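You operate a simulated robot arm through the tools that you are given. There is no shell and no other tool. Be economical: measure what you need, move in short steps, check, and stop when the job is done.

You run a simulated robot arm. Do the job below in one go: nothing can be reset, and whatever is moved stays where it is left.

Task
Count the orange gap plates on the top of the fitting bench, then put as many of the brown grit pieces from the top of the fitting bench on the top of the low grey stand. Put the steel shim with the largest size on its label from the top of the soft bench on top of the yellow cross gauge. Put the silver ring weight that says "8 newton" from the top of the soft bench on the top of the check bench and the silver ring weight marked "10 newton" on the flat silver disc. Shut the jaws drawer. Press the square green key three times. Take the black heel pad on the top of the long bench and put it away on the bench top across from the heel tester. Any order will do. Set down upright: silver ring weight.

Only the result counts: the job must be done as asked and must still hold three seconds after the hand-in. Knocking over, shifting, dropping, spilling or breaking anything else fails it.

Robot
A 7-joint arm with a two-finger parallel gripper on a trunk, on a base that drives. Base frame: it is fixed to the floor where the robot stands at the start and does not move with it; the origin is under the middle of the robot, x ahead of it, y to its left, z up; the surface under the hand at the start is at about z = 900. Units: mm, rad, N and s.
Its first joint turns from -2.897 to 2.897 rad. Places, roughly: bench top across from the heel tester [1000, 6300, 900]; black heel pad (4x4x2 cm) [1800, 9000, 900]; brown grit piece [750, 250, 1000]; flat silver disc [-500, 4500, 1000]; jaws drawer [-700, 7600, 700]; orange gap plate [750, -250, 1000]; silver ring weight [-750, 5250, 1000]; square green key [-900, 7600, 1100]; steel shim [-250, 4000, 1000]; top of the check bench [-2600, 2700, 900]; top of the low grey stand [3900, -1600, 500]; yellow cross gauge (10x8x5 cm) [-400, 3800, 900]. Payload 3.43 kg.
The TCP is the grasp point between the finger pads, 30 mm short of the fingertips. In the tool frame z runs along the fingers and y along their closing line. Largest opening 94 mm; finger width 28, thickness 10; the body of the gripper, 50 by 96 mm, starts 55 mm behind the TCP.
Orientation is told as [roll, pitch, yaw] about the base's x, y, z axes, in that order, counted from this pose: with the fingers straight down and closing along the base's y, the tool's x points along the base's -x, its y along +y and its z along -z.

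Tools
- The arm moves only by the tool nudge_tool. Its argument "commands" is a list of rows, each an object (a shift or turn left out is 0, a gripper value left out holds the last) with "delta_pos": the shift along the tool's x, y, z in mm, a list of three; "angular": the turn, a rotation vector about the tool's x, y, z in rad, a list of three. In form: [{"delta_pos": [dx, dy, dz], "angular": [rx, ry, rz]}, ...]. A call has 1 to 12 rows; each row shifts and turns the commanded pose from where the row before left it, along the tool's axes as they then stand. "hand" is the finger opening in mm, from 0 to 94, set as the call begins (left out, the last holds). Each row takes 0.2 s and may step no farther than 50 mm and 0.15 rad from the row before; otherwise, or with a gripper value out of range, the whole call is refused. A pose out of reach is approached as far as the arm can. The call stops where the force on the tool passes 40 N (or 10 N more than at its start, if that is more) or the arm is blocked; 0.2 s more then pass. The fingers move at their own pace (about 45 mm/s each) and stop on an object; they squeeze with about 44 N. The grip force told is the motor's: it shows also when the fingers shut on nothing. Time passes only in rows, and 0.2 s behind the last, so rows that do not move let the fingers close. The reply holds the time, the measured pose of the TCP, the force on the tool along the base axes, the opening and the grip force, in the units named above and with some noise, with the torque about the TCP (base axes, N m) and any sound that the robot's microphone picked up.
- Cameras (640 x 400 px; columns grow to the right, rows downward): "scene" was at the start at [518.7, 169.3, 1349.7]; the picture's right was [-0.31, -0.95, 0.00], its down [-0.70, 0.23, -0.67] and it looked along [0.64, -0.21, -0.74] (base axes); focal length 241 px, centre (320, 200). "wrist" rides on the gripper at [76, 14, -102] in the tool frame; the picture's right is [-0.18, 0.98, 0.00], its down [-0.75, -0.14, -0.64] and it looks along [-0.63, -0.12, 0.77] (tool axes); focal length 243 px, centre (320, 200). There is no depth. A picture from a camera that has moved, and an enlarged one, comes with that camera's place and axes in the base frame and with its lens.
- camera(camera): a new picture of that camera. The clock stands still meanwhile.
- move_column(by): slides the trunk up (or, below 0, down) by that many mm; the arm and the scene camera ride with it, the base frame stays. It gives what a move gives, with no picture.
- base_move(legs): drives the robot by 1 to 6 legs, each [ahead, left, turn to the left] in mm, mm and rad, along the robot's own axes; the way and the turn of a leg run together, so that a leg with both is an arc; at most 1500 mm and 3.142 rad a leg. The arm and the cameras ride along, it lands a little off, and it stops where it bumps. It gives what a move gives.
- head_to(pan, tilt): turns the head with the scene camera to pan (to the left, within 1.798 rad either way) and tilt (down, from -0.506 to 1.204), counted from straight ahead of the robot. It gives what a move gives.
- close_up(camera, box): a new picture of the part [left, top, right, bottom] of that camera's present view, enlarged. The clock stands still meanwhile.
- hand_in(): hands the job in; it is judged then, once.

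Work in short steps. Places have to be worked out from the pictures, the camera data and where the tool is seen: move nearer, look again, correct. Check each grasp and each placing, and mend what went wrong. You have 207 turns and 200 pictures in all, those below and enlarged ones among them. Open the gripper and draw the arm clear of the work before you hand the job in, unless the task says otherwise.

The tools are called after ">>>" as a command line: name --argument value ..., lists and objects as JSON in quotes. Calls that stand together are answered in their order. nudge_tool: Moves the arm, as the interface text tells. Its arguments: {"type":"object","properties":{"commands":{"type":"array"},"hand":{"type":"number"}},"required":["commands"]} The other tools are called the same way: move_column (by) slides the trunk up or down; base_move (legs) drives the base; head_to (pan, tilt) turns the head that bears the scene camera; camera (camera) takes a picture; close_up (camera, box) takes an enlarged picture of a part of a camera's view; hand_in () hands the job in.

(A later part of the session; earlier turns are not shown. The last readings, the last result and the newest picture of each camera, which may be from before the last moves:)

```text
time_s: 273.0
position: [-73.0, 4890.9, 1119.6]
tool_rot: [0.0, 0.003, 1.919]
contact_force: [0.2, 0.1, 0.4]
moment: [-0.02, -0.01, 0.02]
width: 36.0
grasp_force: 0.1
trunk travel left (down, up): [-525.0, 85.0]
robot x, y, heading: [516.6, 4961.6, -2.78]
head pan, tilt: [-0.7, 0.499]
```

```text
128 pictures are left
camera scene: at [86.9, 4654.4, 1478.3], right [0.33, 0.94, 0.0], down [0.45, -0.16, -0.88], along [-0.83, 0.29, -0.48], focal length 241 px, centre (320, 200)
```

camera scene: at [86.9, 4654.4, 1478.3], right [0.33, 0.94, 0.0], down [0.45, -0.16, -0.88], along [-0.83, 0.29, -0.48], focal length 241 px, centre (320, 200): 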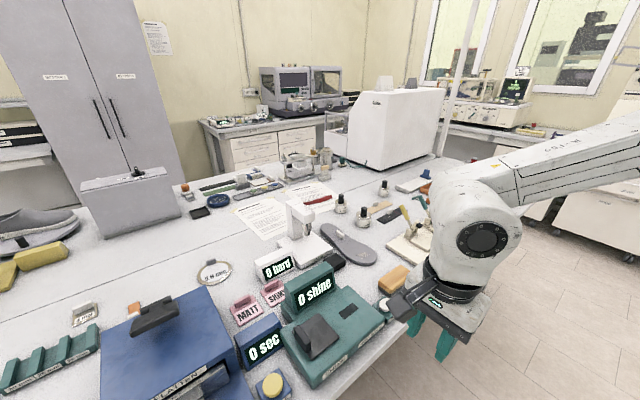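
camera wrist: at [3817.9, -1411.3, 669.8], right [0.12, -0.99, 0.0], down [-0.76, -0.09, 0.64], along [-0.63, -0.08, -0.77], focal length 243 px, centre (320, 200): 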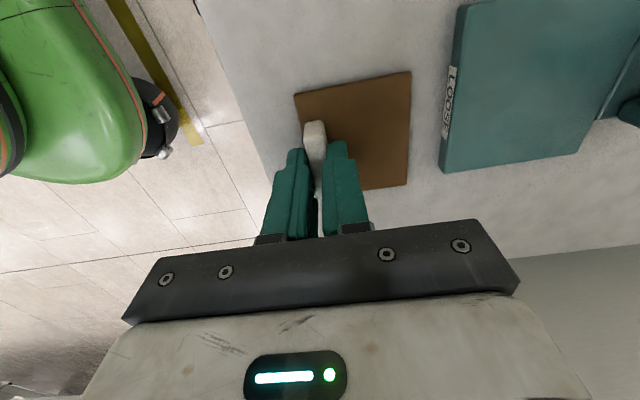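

Zoom in on the silver pieces with black knobs and the disc/ring.

>>> close_up --camera "scene" --box '[310, 160, 430, 240]'

>>> close_up --camera "scene" --box '[180, 240, 300, 320]'

>>> close_up --camera "scene" --box '[170, 140, 350, 240]'

>>> head_to --pan -1.2 --tilt 0.7

>>> camera --camera "scene"

```text
5.00 times, centred on (370, 200) of scene
camera zoom: at [86.9, 4654.4, 1478.3], right [0.33, 0.94, 0.0], down [0.45, -0.16, -0.88], along [-0.83, 0.29, -0.48], focal length 1207 px, centre (70, 200)
```

zoom: 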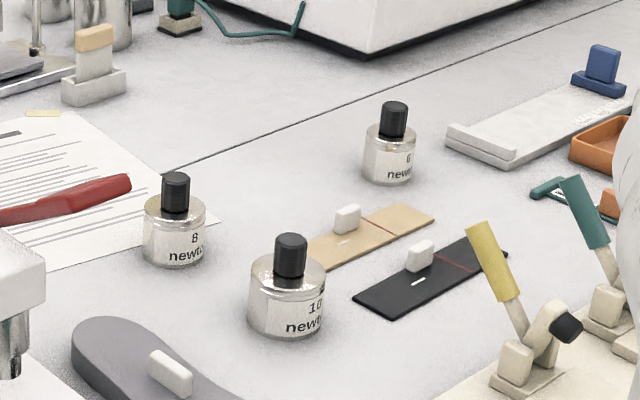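

```text
5.00 times, centred on (240, 280) of scene
camera zoom: at [86.9, 4654.4, 1478.3], right [0.33, 0.94, 0.0], down [0.45, -0.16, -0.88], along [-0.83, 0.29, -0.48], focal length 1207 px, centre (720, -200)
```

zoom: 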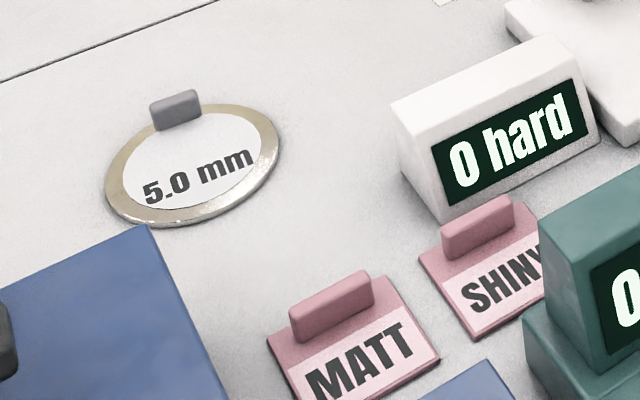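

```text
3.56 times, centred on (260, 190) of scene
camera zoom: at [86.9, 4654.4, 1478.3], right [0.33, 0.94, 0.0], down [0.45, -0.16, -0.88], along [-0.83, 0.29, -0.48], focal length 858 px, centre (533, 236)
```

zoom: 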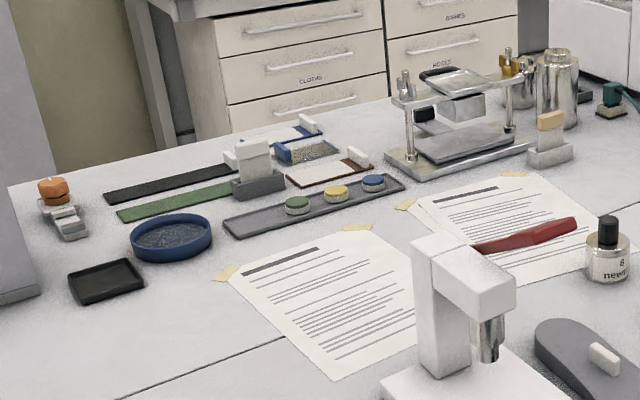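

```text
time_s: 273.9
position: [-73.2, 4892.1, 1121.6]
tool_rot: [0.0, 0.003, 1.918]
contact_force: [-0.6, -1.0, -0.2]
moment: [0.03, 0.0, -0.01]
width: 36.0
grasp_force: 0.0
trunk travel left (down, up): [-525.0, 85.0]
robot x, y, heading: [519.0, 4963.6, -2.779]
head pan, tilt: [-1.201, 0.7]
```

```text
124 pictures are left
camera scene: at [116.0, 4687.4, 1460.6], right [0.74, 0.67, 0.0], down [0.43, -0.48, -0.77], along [-0.51, 0.57, -0.64], focal length 241 px, centre (320, 200)
```

scene: 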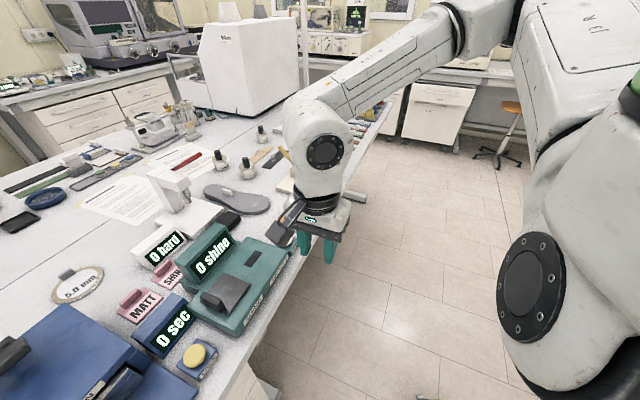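

Weights 8, 10 and 6 newton are around (-770,5055), (-633,5095), (-841,5324); the silver disc is at about (-556,4525). Raise the arm and move in close.

>>> move_column --by 80

>>> base_move --legs '[[0, 0, -0.054], [280, -50, 0]]'

>>> head_to --pan -0.5 --tilt 0.75

>>> camera --camera "scene"

>>> camera --camera "wrist"

```text
time_s: 275.1
position: [-73.6, 4892.6, 1200.4]
tool_rot: [0.0, 0.004, 1.915]
contact_force: [-0.6, 0.3, 0.7]
moment: [0.05, 0.01, 0.0]
width: 35.9
grasp_force: 0.1
trunk travel left (down, up): [-605.0, 5.0]
robot x, y, heading: [516.3, 4963.6, -2.781]
head pan, tilt: [-1.201, 0.7]
```

```text
time_s: 277.5
position: [-356.2, 4882.6, 1200.1]
tool_rot: [0.0, 0.003, 1.871]
contact_force: [0.2, 0.6, 0.0]
moment: [0.0, 0.0, -0.03]
width: 36.1
grasp_force: 0.0
trunk travel left (down, up): [-605.0, 5.0]
robot x, y, heading: [233.9, 4925.6, -2.826]
head pan, tilt: [-1.201, 0.7]
```

```text
time_s: 278.6
position: [-357.2, 4882.1, 1201.4]
tool_rot: [0.0, 0.003, 1.872]
contact_force: [0.6, -0.1, -0.1]
moment: [0.0, -0.02, -0.03]
width: 36.2
grasp_force: 0.1
trunk travel left (down, up): [-605.0, 5.0]
robot x, y, heading: [237.3, 4926.8, -2.825]
head pan, tilt: [-0.499, 0.75]
```

```text
123 pictures are left
camera scene: at [-205.4, 4618.7, 1536.3], right [0.19, 0.98, 0.0], down [0.67, -0.13, -0.73], along [-0.72, 0.14, -0.68], focal length 241 px, centre (320, 200)
```

scene: 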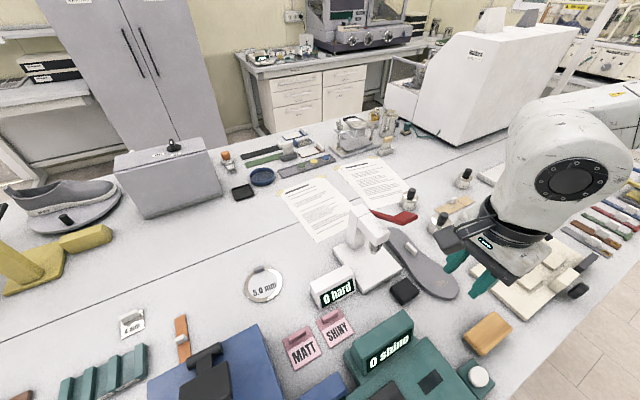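

```text
122 pictures are left
camera wrist: at [-348.2, 4804.9, 1303.6], right [-0.99, -0.11, 0.0], down [-0.09, 0.76, 0.64], along [-0.07, 0.63, -0.77], focal length 243 px, centre (320, 200)
```

wrist: 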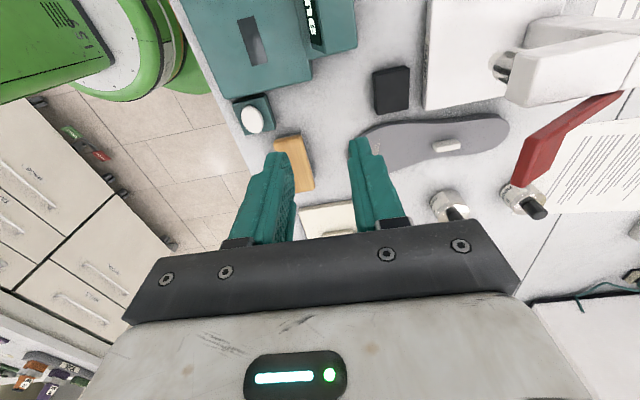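

Move above the 10 newton weight (≈(-635,5085)) staying high, open the gripper, then look.

>>> nudge_tool --commands '[{"delta_pos": [-39.5, 29.3, 0]}, {"delta_pos": [-39.5, 29.3, 0]}, {"delta_pos": [-39.5, 29.3, 0]}, {"delta_pos": [-39.5, 29.3, 0]}, {"delta_pos": [-39.5, 29.3, 0]}, {"delta_pos": [-39.5, 29.3, 0]}, {"delta_pos": [-39.5, 29.3, 0]}, {"delta_pos": [0, 0, 45]}, {"delta_pos": [0, 0, 45]}]' --hand 60

>>> camera --camera "wrist"

>>> camera --camera "scene"

```text
time_s: 280.6
position: [-636.2, 5088.6, 1111.2]
tool_rot: [0.002, 0.006, 1.871]
contact_force: [0.1, -0.4, -0.2]
moment: [-0.01, 0.02, 0.02]
width: 59.9
grasp_force: 0.0
trunk travel left (down, up): [-605.0, 5.0]
robot x, y, heading: [236.6, 4929.4, -2.829]
head pan, tilt: [-0.499, 0.75]
```

```text
121 pictures are left
camera wrist: at [-627.4, 5009.5, 1214.1], right [-0.99, -0.11, 0.0], down [-0.09, 0.76, 0.64], along [-0.07, 0.63, -0.77], focal length 243 px, centre (320, 200)
```

wrist: 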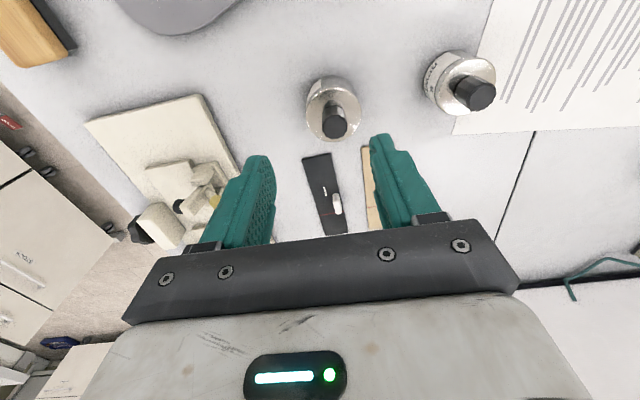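

```text
120 pictures are left
camera scene: at [-205.5, 4618.7, 1536.4], right [0.18, 0.98, 0.0], down [0.67, -0.13, -0.73], along [-0.72, 0.14, -0.68], focal length 241 px, centre (320, 200)
```

scene: 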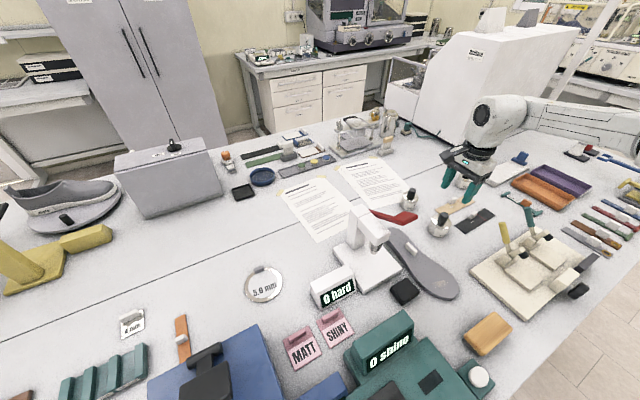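

Estimates put the 10 N weight slightly further, ≈(-655,5113). Adjust and look again.

>>> nudge_tool --commands '[{"delta_pos": [-30, 10, 0]}, {"delta_pos": [0, 0, 40]}]'

>>> camera --camera "wrist"

>>> close_up --camera "scene" --box '[390, 130, 510, 250]'

```text
time_s: 281.1
position: [-653.1, 5110.9, 1068.8]
tool_rot: [0.001, 0.005, 1.87]
contact_force: [-1.1, 0.5, -0.3]
moment: [-0.01, 0.01, -0.02]
width: 59.9
grasp_force: 0.0
trunk travel left (down, up): [-605.0, 5.0]
robot x, y, heading: [234.9, 4927.5, -2.829]
head pan, tilt: [-0.499, 0.75]
```

```text
119 pictures are left
camera wrist: at [-645.1, 5033.1, 1172.7], right [-0.99, -0.12, 0.0], down [-0.09, 0.76, 0.64], along [-0.07, 0.63, -0.77], focal length 243 px, centre (320, 200)
```

wrist: 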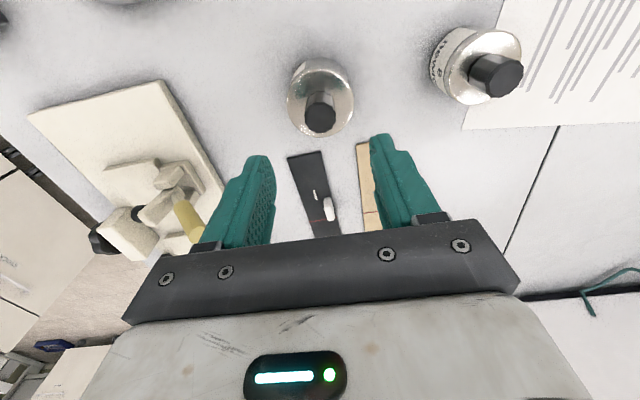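

```text
3.33 times, centred on (450, 190) of scene
camera zoom: at [-205.6, 4618.7, 1536.4], right [0.18, 0.98, 0.0], down [0.67, -0.13, -0.73], along [-0.72, 0.14, -0.68], focal length 805 px, centre (-113, 233)
```

zoom: 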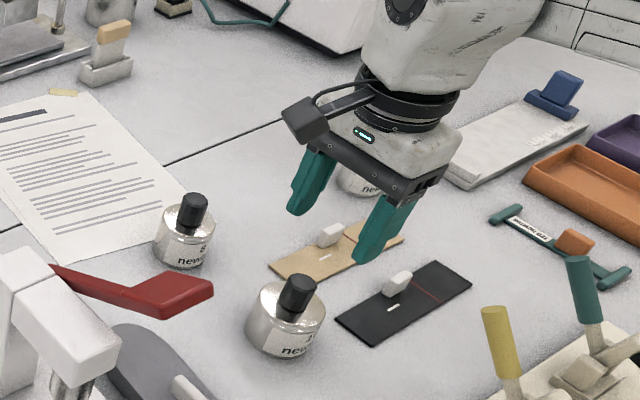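

Knob top is at about (-655,5111,967), right under the tool. Descend to 980 with fingers around the knob and check.

>>> nudge_tool --commands '[{"delta_pos": [0, 0, 45]}, {"delta_pos": [0, 0, 42]}]'

>>> camera --camera "wrist"

>>> close_up --camera "scene" --box '[390, 150, 490, 250]'

```text
time_s: 281.8
position: [-652.0, 5111.4, 982.2]
tool_rot: [0.002, 0.003, 1.868]
contact_force: [-0.4, 0.0, -0.3]
moment: [0.01, 0.0, 0.02]
width: 60.0
grasp_force: 0.1
trunk travel left (down, up): [-605.0, 5.0]
robot x, y, heading: [234.5, 4924.7, -2.827]
head pan, tilt: [-0.499, 0.75]
```

```text
117 pictures are left
camera wrist: at [-643.0, 5034.4, 1084.7], right [-0.99, -0.11, 0.0], down [-0.09, 0.76, 0.64], along [-0.07, 0.63, -0.77], focal length 243 px, centre (320, 200)
```

wrist: 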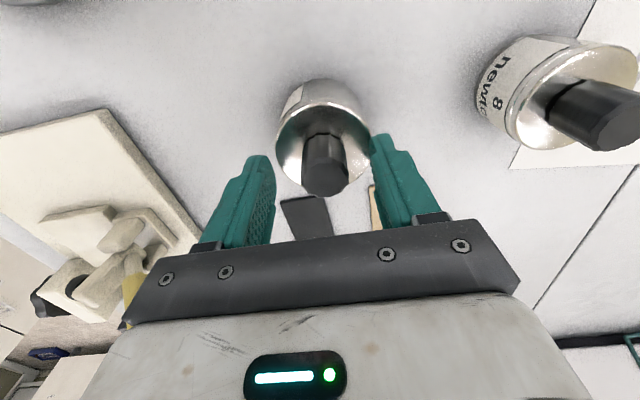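

```text
4.00 times, centred on (440, 200) of scene
camera zoom: at [-205.7, 4618.7, 1536.4], right [0.18, 0.98, 0.0], down [0.67, -0.13, -0.73], along [-0.72, 0.14, -0.68], focal length 966 px, centre (-160, 200)
```

zoom: 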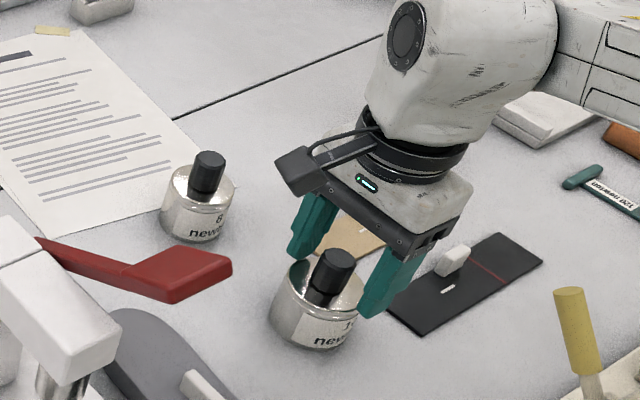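

Nearly centred. Lower 8 mm more and close on the knob.

>>> nudge_tool --commands '[{"delta_pos": [-2.5, 1, 8]}]'

>>> nudge_tool --commands '[{}, {}, {}, {}]' --hand 0

>>> nudge_tool --commands '[{"delta_pos": [0, 0, -20]}, {"delta_pos": [0, 0, -20]}]'

>>> camera --camera "wrist"

```text
time_s: 282.1
position: [-654.6, 5112.9, 979.7]
tool_rot: [0.006, 0.005, 1.872]
contact_force: [9.4, -5.6, 42.7]
moment: [-0.62, 0.55, 0.21]
width: 56.8
grasp_force: 0.1
trunk travel left (down, up): [-605.0, 5.0]
robot x, y, heading: [237.6, 4927.0, -2.833]
head pan, tilt: [-0.499, 0.75]
```

```text
time_s: 282.8
position: [-657.9, 5113.9, 979.9]
tool_rot: [0.009, -0.001, 1.868]
contact_force: [-2.0, 0.6, 19.1]
moment: [-0.09, -0.34, 0.18]
width: 27.0
grasp_force: 21.8
trunk travel left (down, up): [-605.0, 5.0]
robot x, y, heading: [233.8, 4928.1, -2.824]
head pan, tilt: [-0.499, 0.75]
stopped in row 3: the force on the tool passed its limit at 55 N (the readings are from after the stop); the commanded pose is now the measured one
```

```text
time_s: 283.4
position: [-656.6, 5114.3, 1016.1]
tool_rot: [0.003, 0.003, 1.869]
contact_force: [0.5, 0.5, -10.6]
moment: [0.04, 0.02, -0.01]
width: 25.5
grasp_force: 44.0
trunk travel left (down, up): [-605.0, 5.0]
robot x, y, heading: [231.6, 4923.5, -2.827]
head pan, tilt: [-0.499, 0.75]
```

```text
115 pictures are left
camera wrist: at [-647.3, 5036.8, 1120.2], right [-0.99, -0.11, 0.0], down [-0.08, 0.76, 0.64], along [-0.08, 0.63, -0.77], focal length 243 px, centre (320, 200)
```

wrist: 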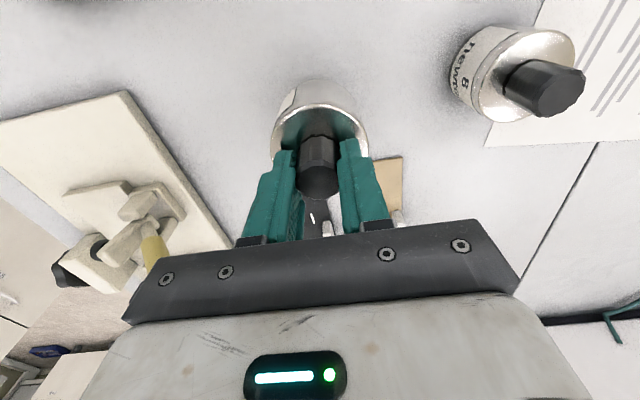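

The 10 N weight is held (force −10.6 N). Raise and route around the white arch device to above the disc.

>>> nudge_tool --commands '[{"delta_pos": [0, 0, -42]}, {"delta_pos": [0, 0, -42]}, {"delta_pos": [0, 0, -42]}, {"delta_pos": [0, 0, -42]}, {"delta_pos": [0, 0, -42]}, {"delta_pos": [31, -23, 0]}, {"delta_pos": [31, -23, 0]}, {"delta_pos": [31, -23, 0]}, {"delta_pos": [31, -23, 0]}, {"delta_pos": [31, -23, 0]}]'

>>> nudge_tool --commands '[{"delta_pos": [43, -3.4, 0]}, {"delta_pos": [43, -3.4, 0]}, {"delta_pos": [43, -3.4, 0]}, {"delta_pos": [43, -3.4, 0]}, {"delta_pos": [43, -3.4, 0]}, {"delta_pos": [34.6, 23.3, 0]}, {"delta_pos": [34.6, 23.3, 0]}, {"delta_pos": [34.6, 23.3, 0]}, {"delta_pos": [34.6, 23.3, 0]}, {"delta_pos": [34.6, 23.3, 0]}]'

>>> camera --camera "scene"

>>> camera --camera "wrist"

```text
time_s: 285.6
position: [-500.1, 5001.4, 1225.4]
tool_rot: [0.008, 0.002, 1.868]
contact_force: [-1.3, 0.4, -10.2]
moment: [0.01, -0.03, 0.0]
width: 25.6
grasp_force: 44.2
trunk travel left (down, up): [-605.0, 5.0]
robot x, y, heading: [235.9, 4929.3, -2.828]
head pan, tilt: [-0.499, 0.75]
```

```text
time_s: 287.8
position: [-481.9, 4601.6, 1226.1]
tool_rot: [0.007, 0.0, 1.867]
contact_force: [-0.7, -0.2, -8.9]
moment: [0.03, 0.01, -0.01]
width: 25.3
grasp_force: 44.2
trunk travel left (down, up): [-605.0, 5.0]
robot x, y, heading: [232.4, 4924.9, -2.832]
head pan, tilt: [-0.499, 0.75]
```

```text
114 pictures are left
camera scene: at [-205.9, 4618.3, 1536.1], right [0.18, 0.98, 0.0], down [0.67, -0.13, -0.73], along [-0.72, 0.14, -0.68], focal length 241 px, centre (320, 200)
```

scene: 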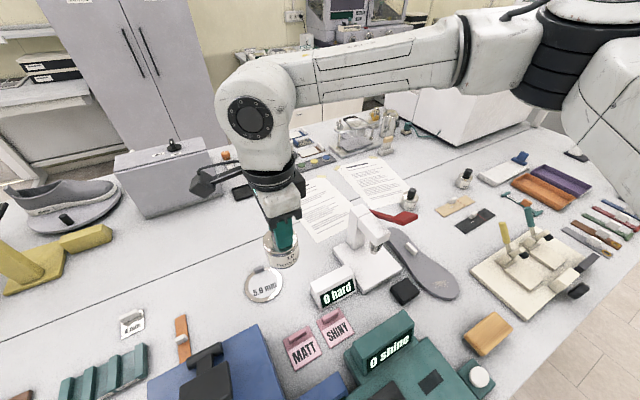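

```text
113 pictures are left
camera wrist: at [-471.9, 4524.5, 1328.9], right [-0.99, -0.11, 0.0], down [-0.08, 0.76, 0.64], along [-0.08, 0.64, -0.77], focal length 243 px, centre (320, 200)
```

wrist: 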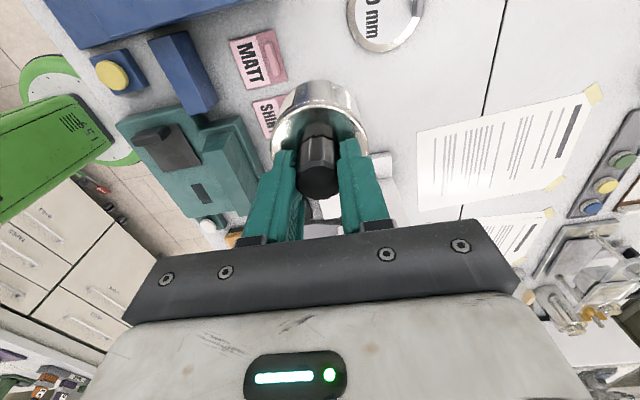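

Continue to above the disc and lower partway.

>>> nudge_tool --commands '[{"delta_pos": [17, 29, 0]}, {"delta_pos": [17, 29, 0]}, {"delta_pos": [17, 29, 0]}, {"delta_pos": [0, 0, 45]}, {"delta_pos": [0, 0, 45]}, {"delta_pos": [0, 0, 45]}, {"delta_pos": [0, 0, 30]}]'

>>> camera --camera "wrist"

>>> close_up --camera "scene" --box '[210, 220, 330, 320]'

```text
time_s: 289.4
position: [-549.9, 4527.1, 1063.6]
tool_rot: [0.006, 0.001, 1.87]
contact_force: [0.8, -0.2, -9.7]
moment: [0.01, 0.02, 0.01]
width: 25.2
grasp_force: 43.9
trunk travel left (down, up): [-605.0, 5.0]
robot x, y, heading: [234.0, 4924.1, -2.826]
head pan, tilt: [-0.499, 0.75]
```

```text
112 pictures are left
camera wrist: at [-540.6, 4449.1, 1166.3], right [-0.99, -0.11, 0.01], down [-0.08, 0.76, 0.64], along [-0.08, 0.64, -0.77], focal length 243 px, centre (320, 200)
```

wrist: 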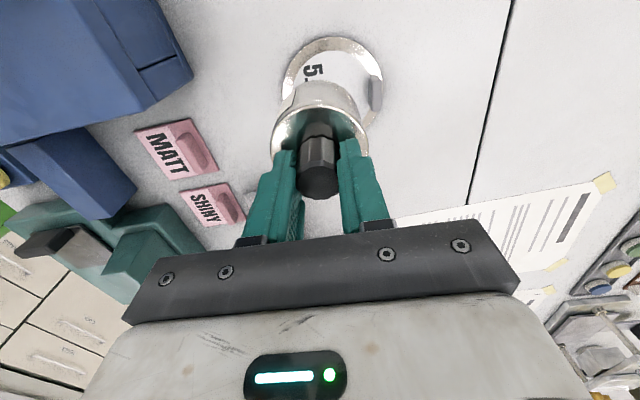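

```text
4.00 times, centred on (270, 270) of scene
camera zoom: at [-205.9, 4618.1, 1536.1], right [0.18, 0.98, 0.0], down [0.67, -0.13, -0.73], along [-0.72, 0.14, -0.68], focal length 966 px, centre (520, -80)
```

zoom: 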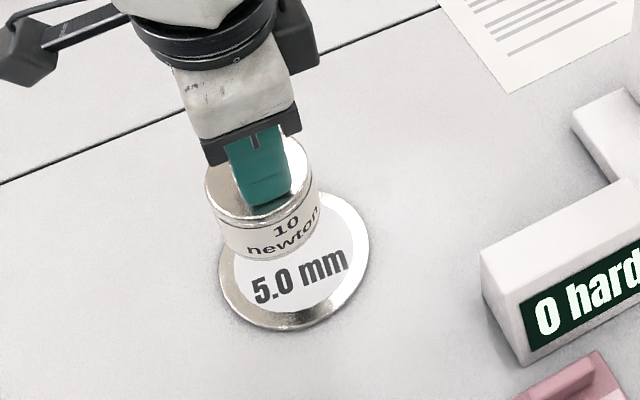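

Disc centre ≈(-563,4522) with its knob on the −x side; I'll set the weight at (-555,4523). Lower gently.

>>> nudge_tool --commands '[{"delta_pos": [2.3, 6, 35]}, {"delta_pos": [0, 0, 33]}, {"delta_pos": [0, 0, 5]}, {"delta_pos": [0, 0, 3]}, {"delta_pos": [0, 0, 3]}]'

>>> camera --camera "wrist"

>>> close_up --camera "scene" --box '[210, 220, 330, 320]'

```text
time_s: 290.6
position: [-554.3, 4521.3, 985.7]
tool_rot: [0.006, 0.003, 1.869]
contact_force: [-0.5, -0.4, -10.4]
moment: [0.06, -0.02, -0.01]
width: 25.3
grasp_force: 43.8
trunk travel left (down, up): [-605.0, 5.0]
robot x, y, heading: [235.4, 4924.3, -2.826]
head pan, tilt: [-0.499, 0.75]
```

```text
110 pictures are left
camera wrist: at [-545.1, 4444.1, 1088.6], right [-0.99, -0.11, 0.01], down [-0.08, 0.76, 0.64], along [-0.08, 0.64, -0.77], focal length 243 px, centre (320, 200)
```

wrist: 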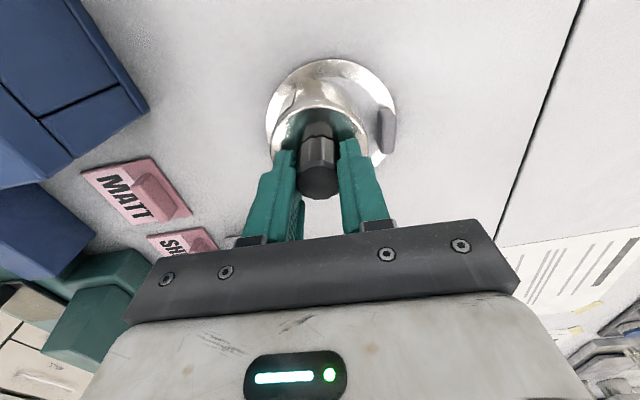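

```text
4.00 times, centred on (270, 270) of scene
camera zoom: at [-205.7, 4618.1, 1536.1], right [0.18, 0.98, 0.0], down [0.67, -0.13, -0.73], along [-0.72, 0.14, -0.68], focal length 966 px, centre (520, -80)
```

zoom: 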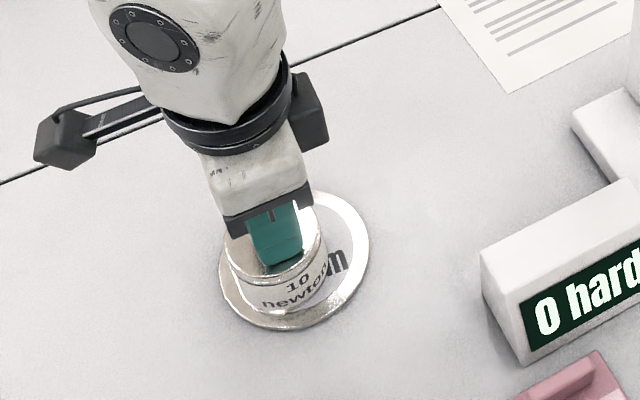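

Slightly off toward −y; shift 6 mm and continue to contact.

>>> nudge_tool --commands '[{"delta_pos": [-6, -1.8, 0]}, {"delta_pos": [0, 0, 2]}, {"delta_pos": [0, 0, 2]}, {"delta_pos": [0, 0, 2]}, {"delta_pos": [0, 0, 2]}]'

```text
time_s: 291.6
position: [-556.2, 4526.7, 984.4]
tool_rot: [0.007, 0.005, 1.866]
contact_force: [7.2, 6.1, 19.2]
moment: [1.04, -0.84, -0.15]
width: 25.4
grasp_force: 43.8
trunk travel left (down, up): [-605.0, 5.0]
robot x, y, heading: [234.8, 4926.1, -2.832]
head pan, tilt: [-0.499, 0.75]
stopped in row 5: the force on the tool passed its limit at 44 N (the readings are from after the stop); the commanded pose is now the measured one
```

Contact made. Release and rise.

>>> nudge_tool --commands '[{}, {}]' --hand 54

>>> nudge_tool --commands '[{"delta_pos": [0, 0, -40]}, {"delta_pos": [0, 0, -45]}, {"delta_pos": [0, 0, -45]}, {"delta_pos": [0, 0, -45]}]'

>>> close_up --camera "scene" --box '[210, 220, 330, 320]'

>>> camera --camera "wrist"

```text
time_s: 292.2
position: [-559.6, 4526.7, 985.1]
tool_rot: [0.013, 0.006, 1.867]
contact_force: [-11.9, -1.8, 27.8]
moment: [0.41, -0.02, 0.12]
width: 48.5
grasp_force: 0.0
trunk travel left (down, up): [-605.0, 5.0]
robot x, y, heading: [235.7, 4926.0, -2.831]
head pan, tilt: [-0.499, 0.75]
```

```text
time_s: 293.2
position: [-556.4, 4526.8, 1156.1]
tool_rot: [0.008, 0.003, 1.867]
contact_force: [0.2, -0.1, -0.4]
moment: [0.01, -0.03, 0.03]
width: 53.7
grasp_force: 0.1
trunk travel left (down, up): [-605.0, 5.0]
robot x, y, heading: [235.5, 4924.1, -2.822]
head pan, tilt: [-0.499, 0.75]
```

```text
4.00 times, centred on (270, 270) of scene
camera zoom: at [-205.4, 4618.5, 1536.2], right [0.18, 0.98, 0.0], down [0.67, -0.13, -0.73], along [-0.72, 0.14, -0.68], focal length 966 px, centre (520, -80)
```

zoom: 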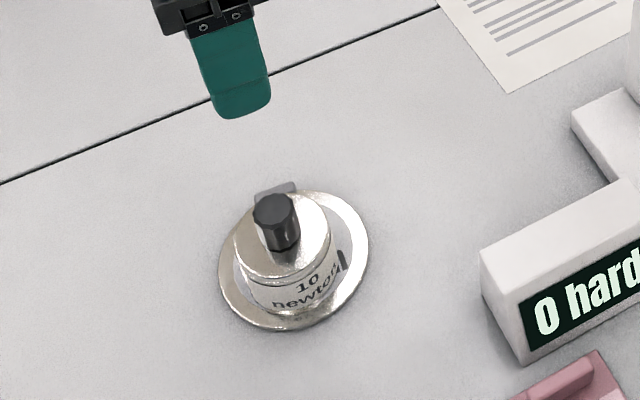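

```text
107 pictures are left
camera wrist: at [-546.8, 4449.8, 1259.7], right [-0.99, -0.11, 0.01], down [-0.08, 0.77, 0.64], along [-0.08, 0.63, -0.77], focal length 243 px, centre (320, 200)
```

wrist: 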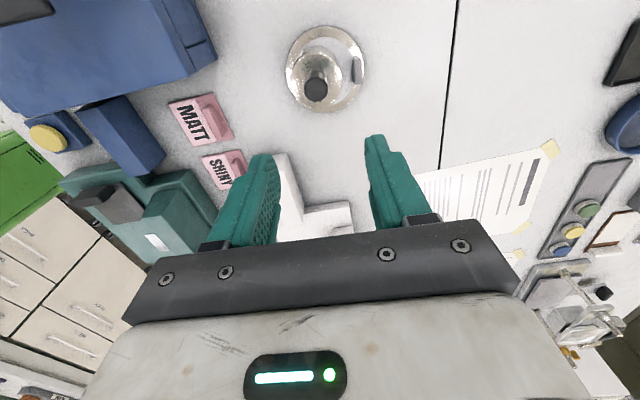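

The 10 N weight stands upright on the disc. Check the rest of the soft bench for other steel shims.

>>> close_up --camera "scene" --box '[400, 130, 640, 280]'

>>> close_up --camera "scene" --box '[0, 280, 240, 400]'

>>> head_to --pan -1.1 --tilt 0.7

>>> camera --camera "scene"

>>> head_to --pan 0.4 --tilt 0.8

>>> camera --camera "scene"

```text
2.67 times, centred on (520, 205) of scene
camera zoom: at [-205.4, 4618.5, 1536.2], right [0.18, 0.98, 0.0], down [0.67, -0.13, -0.73], along [-0.72, 0.14, -0.68], focal length 644 px, centre (-213, 187)
```

zoom: 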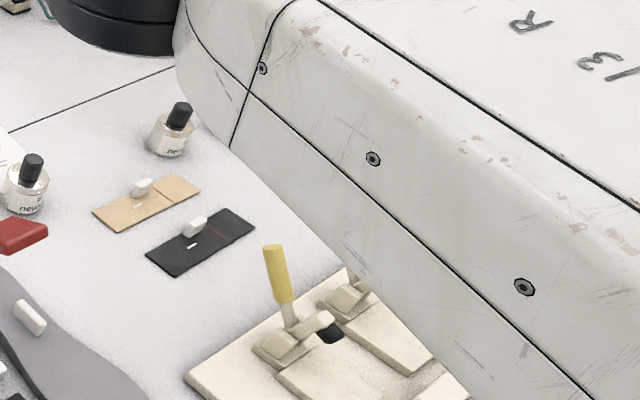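

```text
2.67 times, centred on (120, 340) of scene
camera zoom: at [-205.4, 4618.5, 1536.2], right [0.18, 0.98, 0.0], down [0.67, -0.13, -0.73], along [-0.72, 0.14, -0.68], focal length 644 px, centre (853, -173)
```

zoom: 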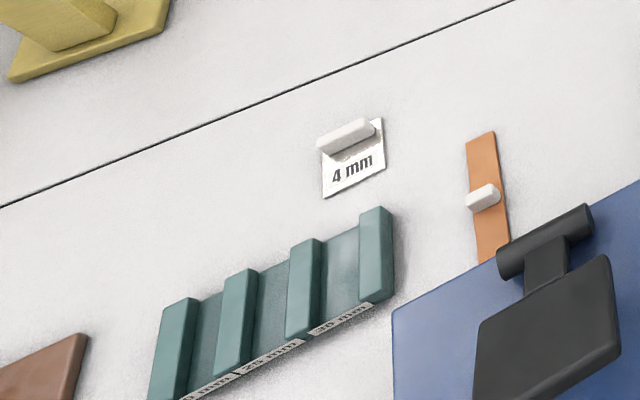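

```text
time_s: 294.2
position: [-556.5, 4527.6, 1156.6]
tool_rot: [0.006, 0.005, 1.867]
contact_force: [0.2, -0.3, 0.0]
moment: [-0.03, -0.03, -0.03]
width: 54.1
grasp_force: 0.0
trunk travel left (down, up): [-605.0, 5.0]
robot x, y, heading: [235.2, 4926.3, -2.828]
head pan, tilt: [-1.1, 0.7]
```

```text
104 pictures are left
camera scene: at [-184.1, 4663.3, 1540.5], right [0.71, 0.71, 0.0], down [0.46, -0.46, -0.76], along [-0.54, 0.54, -0.64], focal length 241 px, centre (320, 200)
```

scene: 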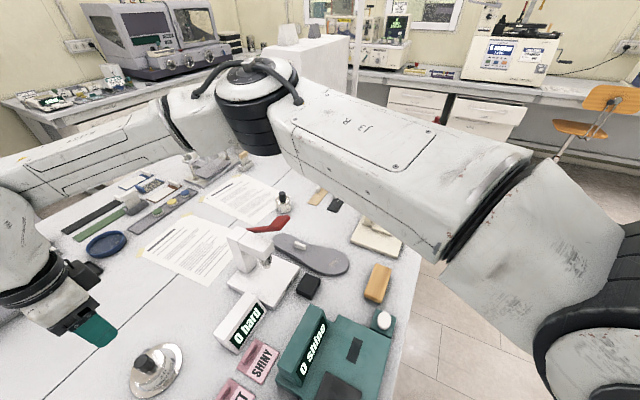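

```text
time_s: 295.8
position: [-556.1, 4526.7, 1156.8]
tool_rot: [0.008, 0.005, 1.868]
contact_force: [0.2, -0.1, -1.2]
moment: [-0.03, 0.03, -0.02]
width: 53.8
grasp_force: 0.0
trunk travel left (down, up): [-605.0, 5.0]
robot x, y, heading: [234.2, 4926.7, -2.822]
head pan, tilt: [0.4, 0.799]
```

```text
103 pictures are left
camera scene: at [-185.1, 4550.5, 1532.3], right [-0.65, 0.76, 0.0], down [0.54, 0.47, -0.7], along [-0.53, -0.46, -0.72], focal length 241 px, centre (320, 200)
```

scene: 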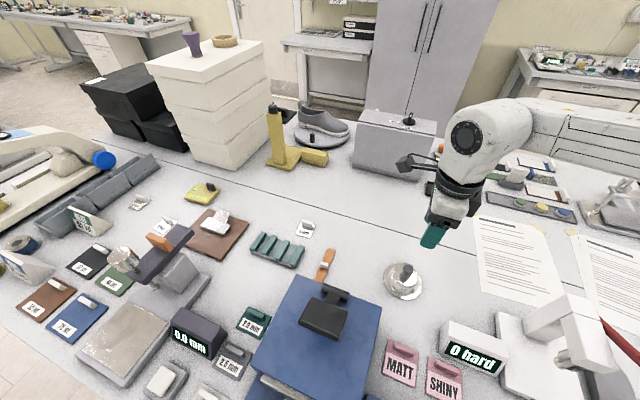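

No bigger shim seen here; I'll next fetch the 8 N weight, raising and retracting the arm first, then strafing right and surveying the far part.

>>> nudge_tool --commands '[{"delta_pos": [0, 0, -45]}, {"delta_pos": [0, 0, -45]}, {"delta_pos": [0, -40, 0]}, {"delta_pos": [0, -40, 0]}, {"delta_pos": [0, -40, 0]}, {"delta_pos": [0, -40, 0]}, {"delta_pos": [0, -40, 0]}]'

>>> base_move --legs '[[0, -427, -0.006]]'

>>> head_to --pan -0.7 --tilt 0.75

>>> camera --camera "scene"

>>> head_to --pan 0.2 --tilt 0.75

>>> camera --camera "scene"

```text
time_s: 297.4
position: [-364.2, 4586.4, 1247.0]
tool_rot: [0.005, 0.002, 1.865]
contact_force: [-0.3, 0.1, 0.4]
moment: [0.05, 0.0, 0.0]
width: 54.1
grasp_force: 0.1
trunk travel left (down, up): [-605.0, 5.0]
robot x, y, heading: [237.4, 4928.2, -2.833]
head pan, tilt: [0.4, 0.799]
```

```text
time_s: 300.0
position: [-497.6, 5003.4, 1246.6]
tool_rot: [0.007, 0.006, 1.856]
contact_force: [0.7, -0.5, 0.3]
moment: [0.02, 0.03, -0.01]
width: 54.1
grasp_force: 0.1
trunk travel left (down, up): [-605.0, 5.0]
robot x, y, heading: [103.9, 5334.6, -2.834]
head pan, tilt: [0.4, 0.799]
```

```text
time_s: 301.4
position: [-498.1, 5003.3, 1246.5]
tool_rot: [0.007, 0.004, 1.858]
contact_force: [-0.9, -0.2, 0.1]
moment: [0.02, 0.0, 0.01]
width: 54.0
grasp_force: 0.0
trunk travel left (down, up): [-605.0, 5.0]
robot x, y, heading: [103.8, 5339.2, -2.836]
head pan, tilt: [-0.7, 0.75]
```

```text
102 pictures are left
camera scene: at [-334.3, 5049.1, 1536.3], right [0.39, 0.92, 0.0], down [0.63, -0.26, -0.73], along [-0.67, 0.28, -0.68], focal length 241 px, centre (320, 200)
```

scene: 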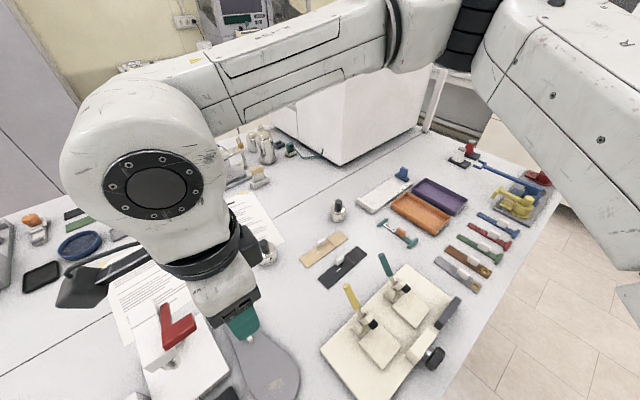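

```text
time_s: 302.6
position: [-496.8, 5002.2, 1247.0]
tool_rot: [0.007, 0.006, 1.856]
contact_force: [0.0, -0.2, 0.1]
moment: [-0.01, 0.03, -0.02]
width: 53.9
grasp_force: 0.1
trunk travel left (down, up): [-605.0, 5.0]
robot x, y, heading: [107.9, 5341.7, -2.834]
head pan, tilt: [0.201, 0.75]
```

```text
101 pictures are left
camera scene: at [-330.5, 4977.2, 1536.3], right [-0.48, 0.88, 0.0], down [0.6, 0.33, -0.73], along [-0.64, -0.35, -0.68], focal length 241 px, centre (320, 200)
```

scene: 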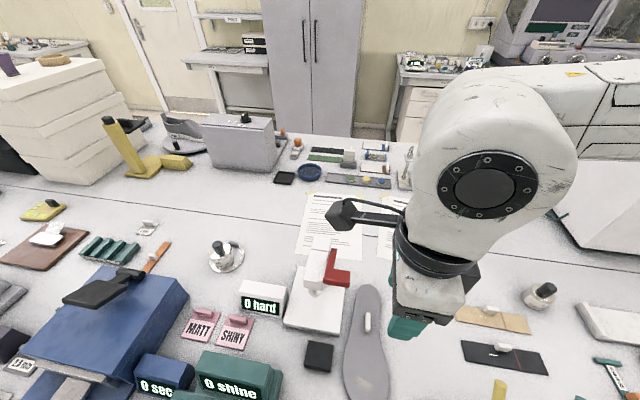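

Only 6/4/2 mm steel shims exist, so 6 mm is largest. Now move over the 8 N weight (≈(-770,5055)).

>>> nudge_tool --commands '[{"delta_pos": [-21, 41, 0]}, {"delta_pos": [-21, 41, 0]}, {"delta_pos": [-21, 41, 0]}, {"delta_pos": [-21, 41, 0]}, {"delta_pos": [-21, 41, 0]}, {"delta_pos": [-21, 41, 0]}, {"delta_pos": [0, 0, 45]}, {"delta_pos": [0, 0, 45]}, {"delta_pos": [0, 0, 45]}]'

>>> camera --camera "wrist"

>>> camera --camera "scene"

```text
time_s: 304.6
position: [-769.0, 5053.1, 1114.8]
tool_rot: [0.007, 0.004, 1.857]
contact_force: [0.4, 0.0, -0.7]
moment: [-0.04, 0.02, -0.02]
width: 54.0
grasp_force: 0.0
trunk travel left (down, up): [-605.0, 5.0]
robot x, y, heading: [108.2, 5339.7, -2.836]
head pan, tilt: [0.201, 0.75]
```

```text
100 pictures are left
camera wrist: at [-761.1, 4975.8, 1217.6], right [-0.99, -0.1, 0.01], down [-0.07, 0.77, 0.64], along [-0.07, 0.63, -0.77], focal length 243 px, centre (320, 200)
```

wrist: 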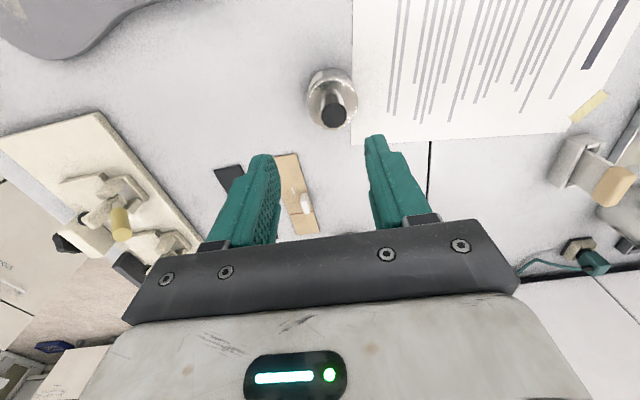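

```text
99 pictures are left
camera scene: at [-330.6, 4977.1, 1536.3], right [-0.48, 0.88, 0.0], down [0.6, 0.33, -0.73], along [-0.64, -0.35, -0.68], focal length 241 px, centre (320, 200)
```

scene: 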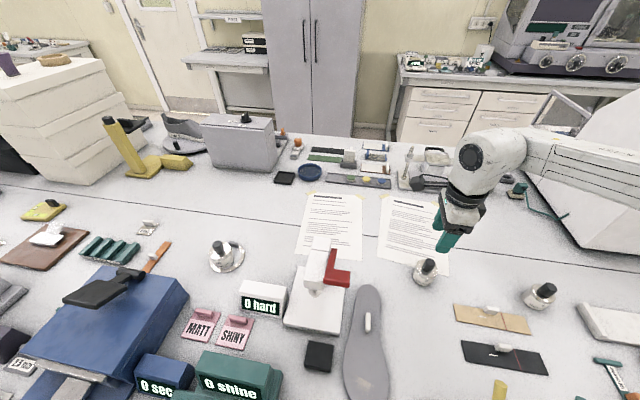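

Knob at ≈(-789,5067). Adjust, descend to 1000 and look.

>>> nudge_tool --commands '[{"delta_pos": [-19, 15, 0]}, {"delta_pos": [0, 0, 45]}, {"delta_pos": [0, 0, 45]}, {"delta_pos": [0, 0, 25]}]'

>>> camera --camera "wrist"

>>> close_up --camera "scene" --box '[370, 210, 490, 310]'

```text
time_s: 305.6
position: [-790.4, 5064.5, 997.5]
tool_rot: [0.007, 0.005, 1.856]
contact_force: [0.2, -0.4, 0.1]
moment: [-0.02, 0.03, 0.01]
width: 53.8
grasp_force: 0.0
trunk travel left (down, up): [-605.0, 5.0]
robot x, y, heading: [103.3, 5338.9, -2.838]
head pan, tilt: [0.201, 0.75]
```

```text
98 pictures are left
camera wrist: at [-782.5, 4987.3, 1101.3], right [-0.99, -0.1, 0.01], down [-0.07, 0.77, 0.64], along [-0.07, 0.63, -0.77], focal length 243 px, centre (320, 200)
```

wrist: 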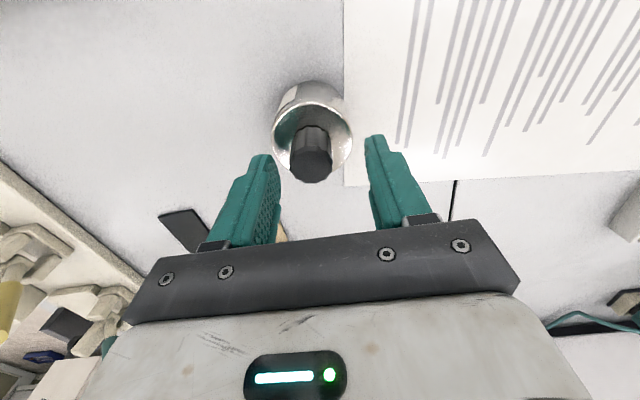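

```text
4.00 times, centred on (430, 260) of scene
camera zoom: at [-330.6, 4977.1, 1536.3], right [-0.48, 0.88, 0.0], down [0.6, 0.33, -0.73], along [-0.64, -0.35, -0.68], focal length 966 px, centre (-120, -40)
```

zoom: 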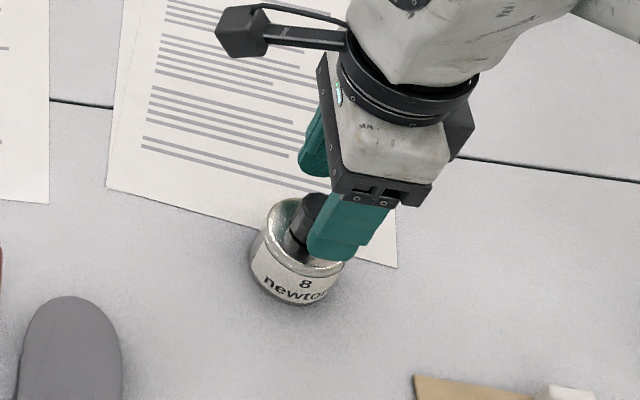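

Shift by (3,9) and lower in small steps until touching the body top, then back off and close.

>>> nudge_tool --commands '[{"delta_pos": [-7.8, -5.4, 0]}, {"delta_pos": [0, 0, 10]}, {"delta_pos": [0, 0, 6]}, {"delta_pos": [0, 0, 4]}]'

>>> camera --camera "wrist"

```text
time_s: 306.6
position: [-789.0, 5076.3, 978.6]
tool_rot: [0.01, 0.006, 1.855]
contact_force: [1.2, 0.5, 12.7]
moment: [-0.22, 0.27, 0.03]
width: 53.2
grasp_force: 0.2
trunk travel left (down, up): [-605.0, 5.0]
robot x, y, heading: [102.7, 5335.7, -2.837]
head pan, tilt: [0.201, 0.75]
```

```text
96 pictures are left
camera wrist: at [-779.8, 4998.4, 1082.9], right [-0.99, -0.1, 0.01], down [-0.07, 0.77, 0.64], along [-0.07, 0.63, -0.77], focal length 243 px, centre (320, 200)
```

wrist: 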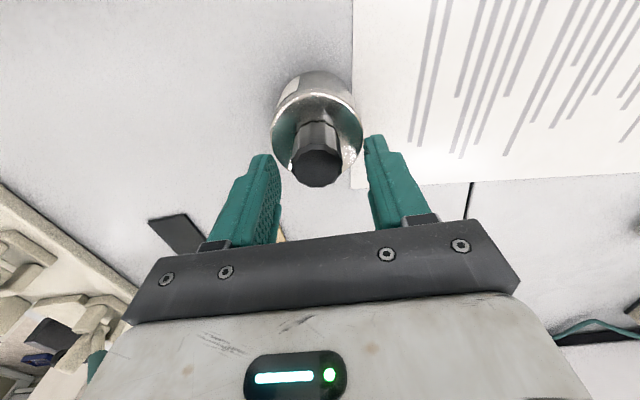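

Touching body top; back off 2 mm and close.

>>> nudge_tool --commands '[{"delta_pos": [0, 0, -2.5]}]'

>>> nudge_tool --commands '[{}, {}, {}, {}]' --hand 0

>>> nudge_tool --commands '[{"delta_pos": [0, 0, -20]}, {"delta_pos": [0, 0, -30]}]'

>>> camera --camera "wrist"

```text
time_s: 307.0
position: [-787.3, 5075.6, 980.4]
tool_rot: [0.006, 0.005, 1.858]
contact_force: [-0.2, 0.1, 3.4]
moment: [-0.08, 0.1, -0.06]
width: 54.1
grasp_force: 0.0
trunk travel left (down, up): [-605.0, 5.0]
robot x, y, heading: [106.7, 5335.6, -2.839]
head pan, tilt: [0.201, 0.75]
```

```text
time_s: 308.0
position: [-788.4, 5077.0, 979.7]
tool_rot: [0.008, 0.003, 1.856]
contact_force: [1.6, 4.5, 7.0]
moment: [-0.1, -0.08, 0.08]
width: 29.8
grasp_force: 43.7
trunk travel left (down, up): [-605.0, 5.0]
robot x, y, heading: [105.8, 5336.4, -2.839]
head pan, tilt: [0.201, 0.75]
```

```text
time_s: 308.6
position: [-787.2, 5076.3, 1030.5]
tool_rot: [0.007, 0.003, 1.858]
contact_force: [0.2, -0.4, -8.1]
moment: [0.07, 0.04, -0.01]
width: 29.4
grasp_force: 43.9
trunk travel left (down, up): [-605.0, 5.0]
robot x, y, heading: [103.7, 5339.4, -2.837]
head pan, tilt: [0.201, 0.75]
```

```text
95 pictures are left
camera wrist: at [-778.4, 4998.3, 1134.2], right [-0.99, -0.1, 0.01], down [-0.07, 0.77, 0.64], along [-0.07, 0.63, -0.77], focal length 243 px, centre (320, 200)
```

wrist: 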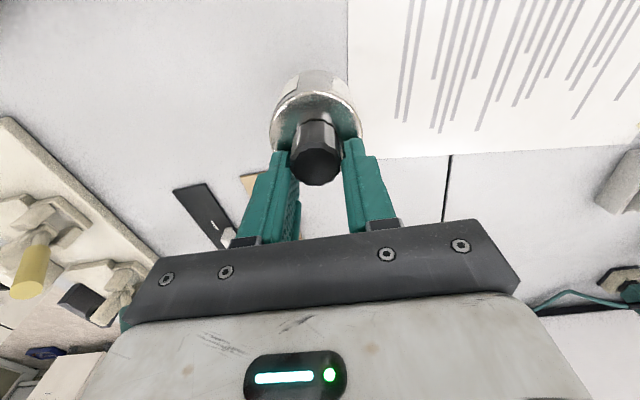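

8 N weight held (−8.1 N). Raise, retract toward the robot.

>>> nudge_tool --commands '[{"delta_pos": [0, 0, -43]}, {"delta_pos": [0, 0, -43]}, {"delta_pos": [0, 0, -43]}, {"delta_pos": [0, 0, -43]}, {"delta_pos": [0, 0, -43]}, {"delta_pos": [-1, -45, 0]}, {"delta_pos": [-1, -45, 0]}, {"delta_pos": [-1, -45, 0]}, {"delta_pos": [-1, -45, 0]}, {"delta_pos": [-1, -45, 0]}, {"delta_pos": [-1, -45, 0]}, {"delta_pos": [-1, -40, 0]}]'

>>> head_to --pan 1.0 --tilt 0.25

>>> camera --camera "scene"

```text
time_s: 311.2
position: [-490.0, 5171.1, 1242.6]
tool_rot: [0.006, 0.007, 1.856]
contact_force: [-0.7, 0.4, -8.7]
moment: [0.15, 0.01, -0.03]
width: 29.4
grasp_force: 44.1
trunk travel left (down, up): [-605.0, 5.0]
robot x, y, heading: [101.6, 5334.3, -2.839]
head pan, tilt: [0.201, 0.75]
```

```text
time_s: 312.3
position: [-491.3, 5171.6, 1243.5]
tool_rot: [0.006, 0.007, 1.856]
contact_force: [0.4, -0.8, -8.2]
moment: [0.1, 0.01, 0.0]
width: 29.6
grasp_force: 43.5
trunk travel left (down, up): [-605.0, 5.0]
robot x, y, heading: [104.7, 5338.0, -2.841]
head pan, tilt: [1.0, 0.25]
```

```text
94 pictures are left
camera scene: at [-282.8, 4927.1, 1581.3], right [-0.96, 0.27, 0.0], down [0.07, 0.24, -0.97], along [-0.26, -0.93, -0.25], focal length 241 px, centre (320, 200)
```

scene: 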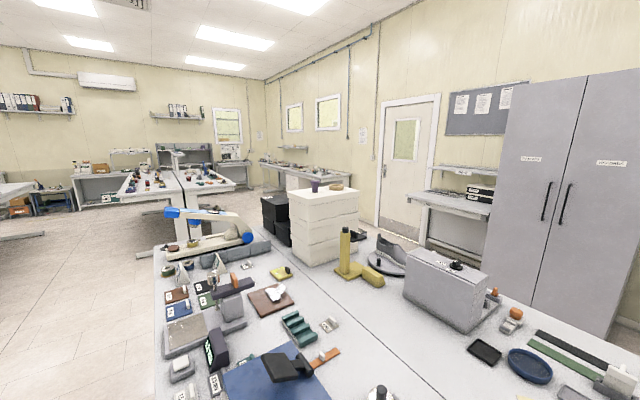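

Check bench is by the left wall next to the cabinet. Drive: back off, south along the bench, around its end, and toward the wall.

>>> base_move --legs '[[-350, 0, 0.007], [0, 1500, 0], [0, 1240, 0], [1500, 0, 0], [980, 0, 0], [0, -700, 0]]'

>>> head_to --pan -0.2 --tilt 0.5

>>> camera --camera "scene"

```text
time_s: 342.5
position: [-1965.1, 2707.9, 1243.5]
tool_rot: [0.008, 0.004, 1.811]
contact_force: [-0.1, -0.6, -8.6]
moment: [0.13, 0.04, 0.01]
width: 29.4
grasp_force: 44.2
trunk travel left (down, up): [-605.0, 5.0]
robot x, y, heading: [-1360.1, 2844.0, -2.883]
head pan, tilt: [1.0, 0.25]
```

```text
time_s: 343.9
position: [-1964.5, 2706.9, 1243.2]
tool_rot: [0.006, 0.005, 1.812]
contact_force: [0.9, -0.8, -8.4]
moment: [0.11, 0.0, 0.03]
width: 29.3
grasp_force: 43.9
trunk travel left (down, up): [-605.0, 5.0]
robot x, y, heading: [-1361.9, 2845.5, -2.881]
head pan, tilt: [-0.201, 0.499]
```

```text
93 pictures are left
camera scene: at [-1828.5, 2537.3, 1558.2], right [-0.06, 1.0, 0.0], down [0.48, 0.03, -0.88], along [-0.88, -0.05, -0.48], focal length 241 px, centre (320, 200)
```

scene: 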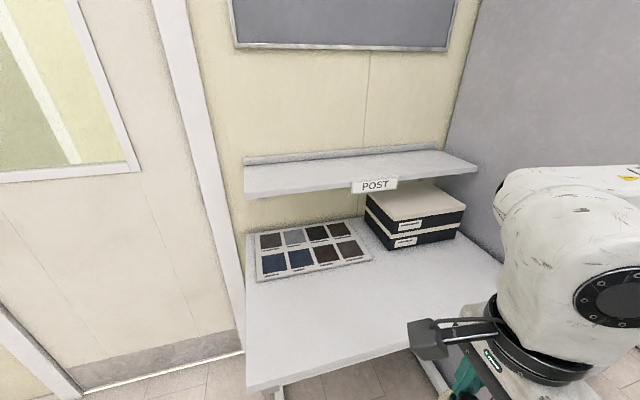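

This bench should be the check bench (edge labels exist elsewhere); tilt down to confirm a label and see the free area.

>>> head_to --pan -0.2 --tilt 0.95

>>> camera --camera "scene"

```text
time_s: 344.8
position: [-1963.3, 2707.5, 1243.4]
tool_rot: [0.007, 0.006, 1.812]
contact_force: [-0.4, 0.2, -7.5]
moment: [0.11, 0.01, -0.01]
width: 29.1
grasp_force: 44.4
trunk travel left (down, up): [-605.0, 5.0]
robot x, y, heading: [-1360.7, 2847.4, -2.88]
head pan, tilt: [-0.201, 0.949]
```

```text
92 pictures are left
camera scene: at [-1810.3, 2538.4, 1520.7], right [-0.06, 1.0, 0.0], down [0.81, 0.05, -0.58], along [-0.58, -0.03, -0.81], focal length 241 px, centre (320, 200)
```

scene: 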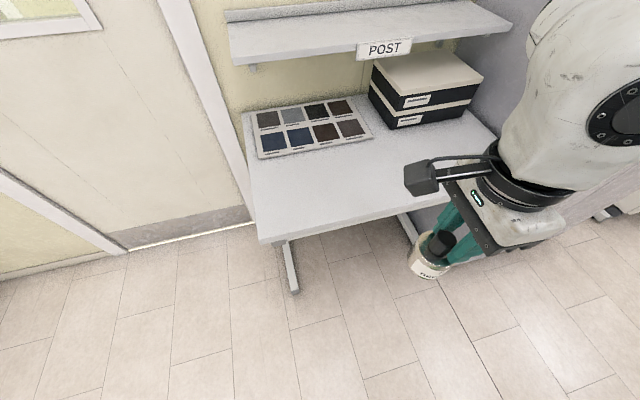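

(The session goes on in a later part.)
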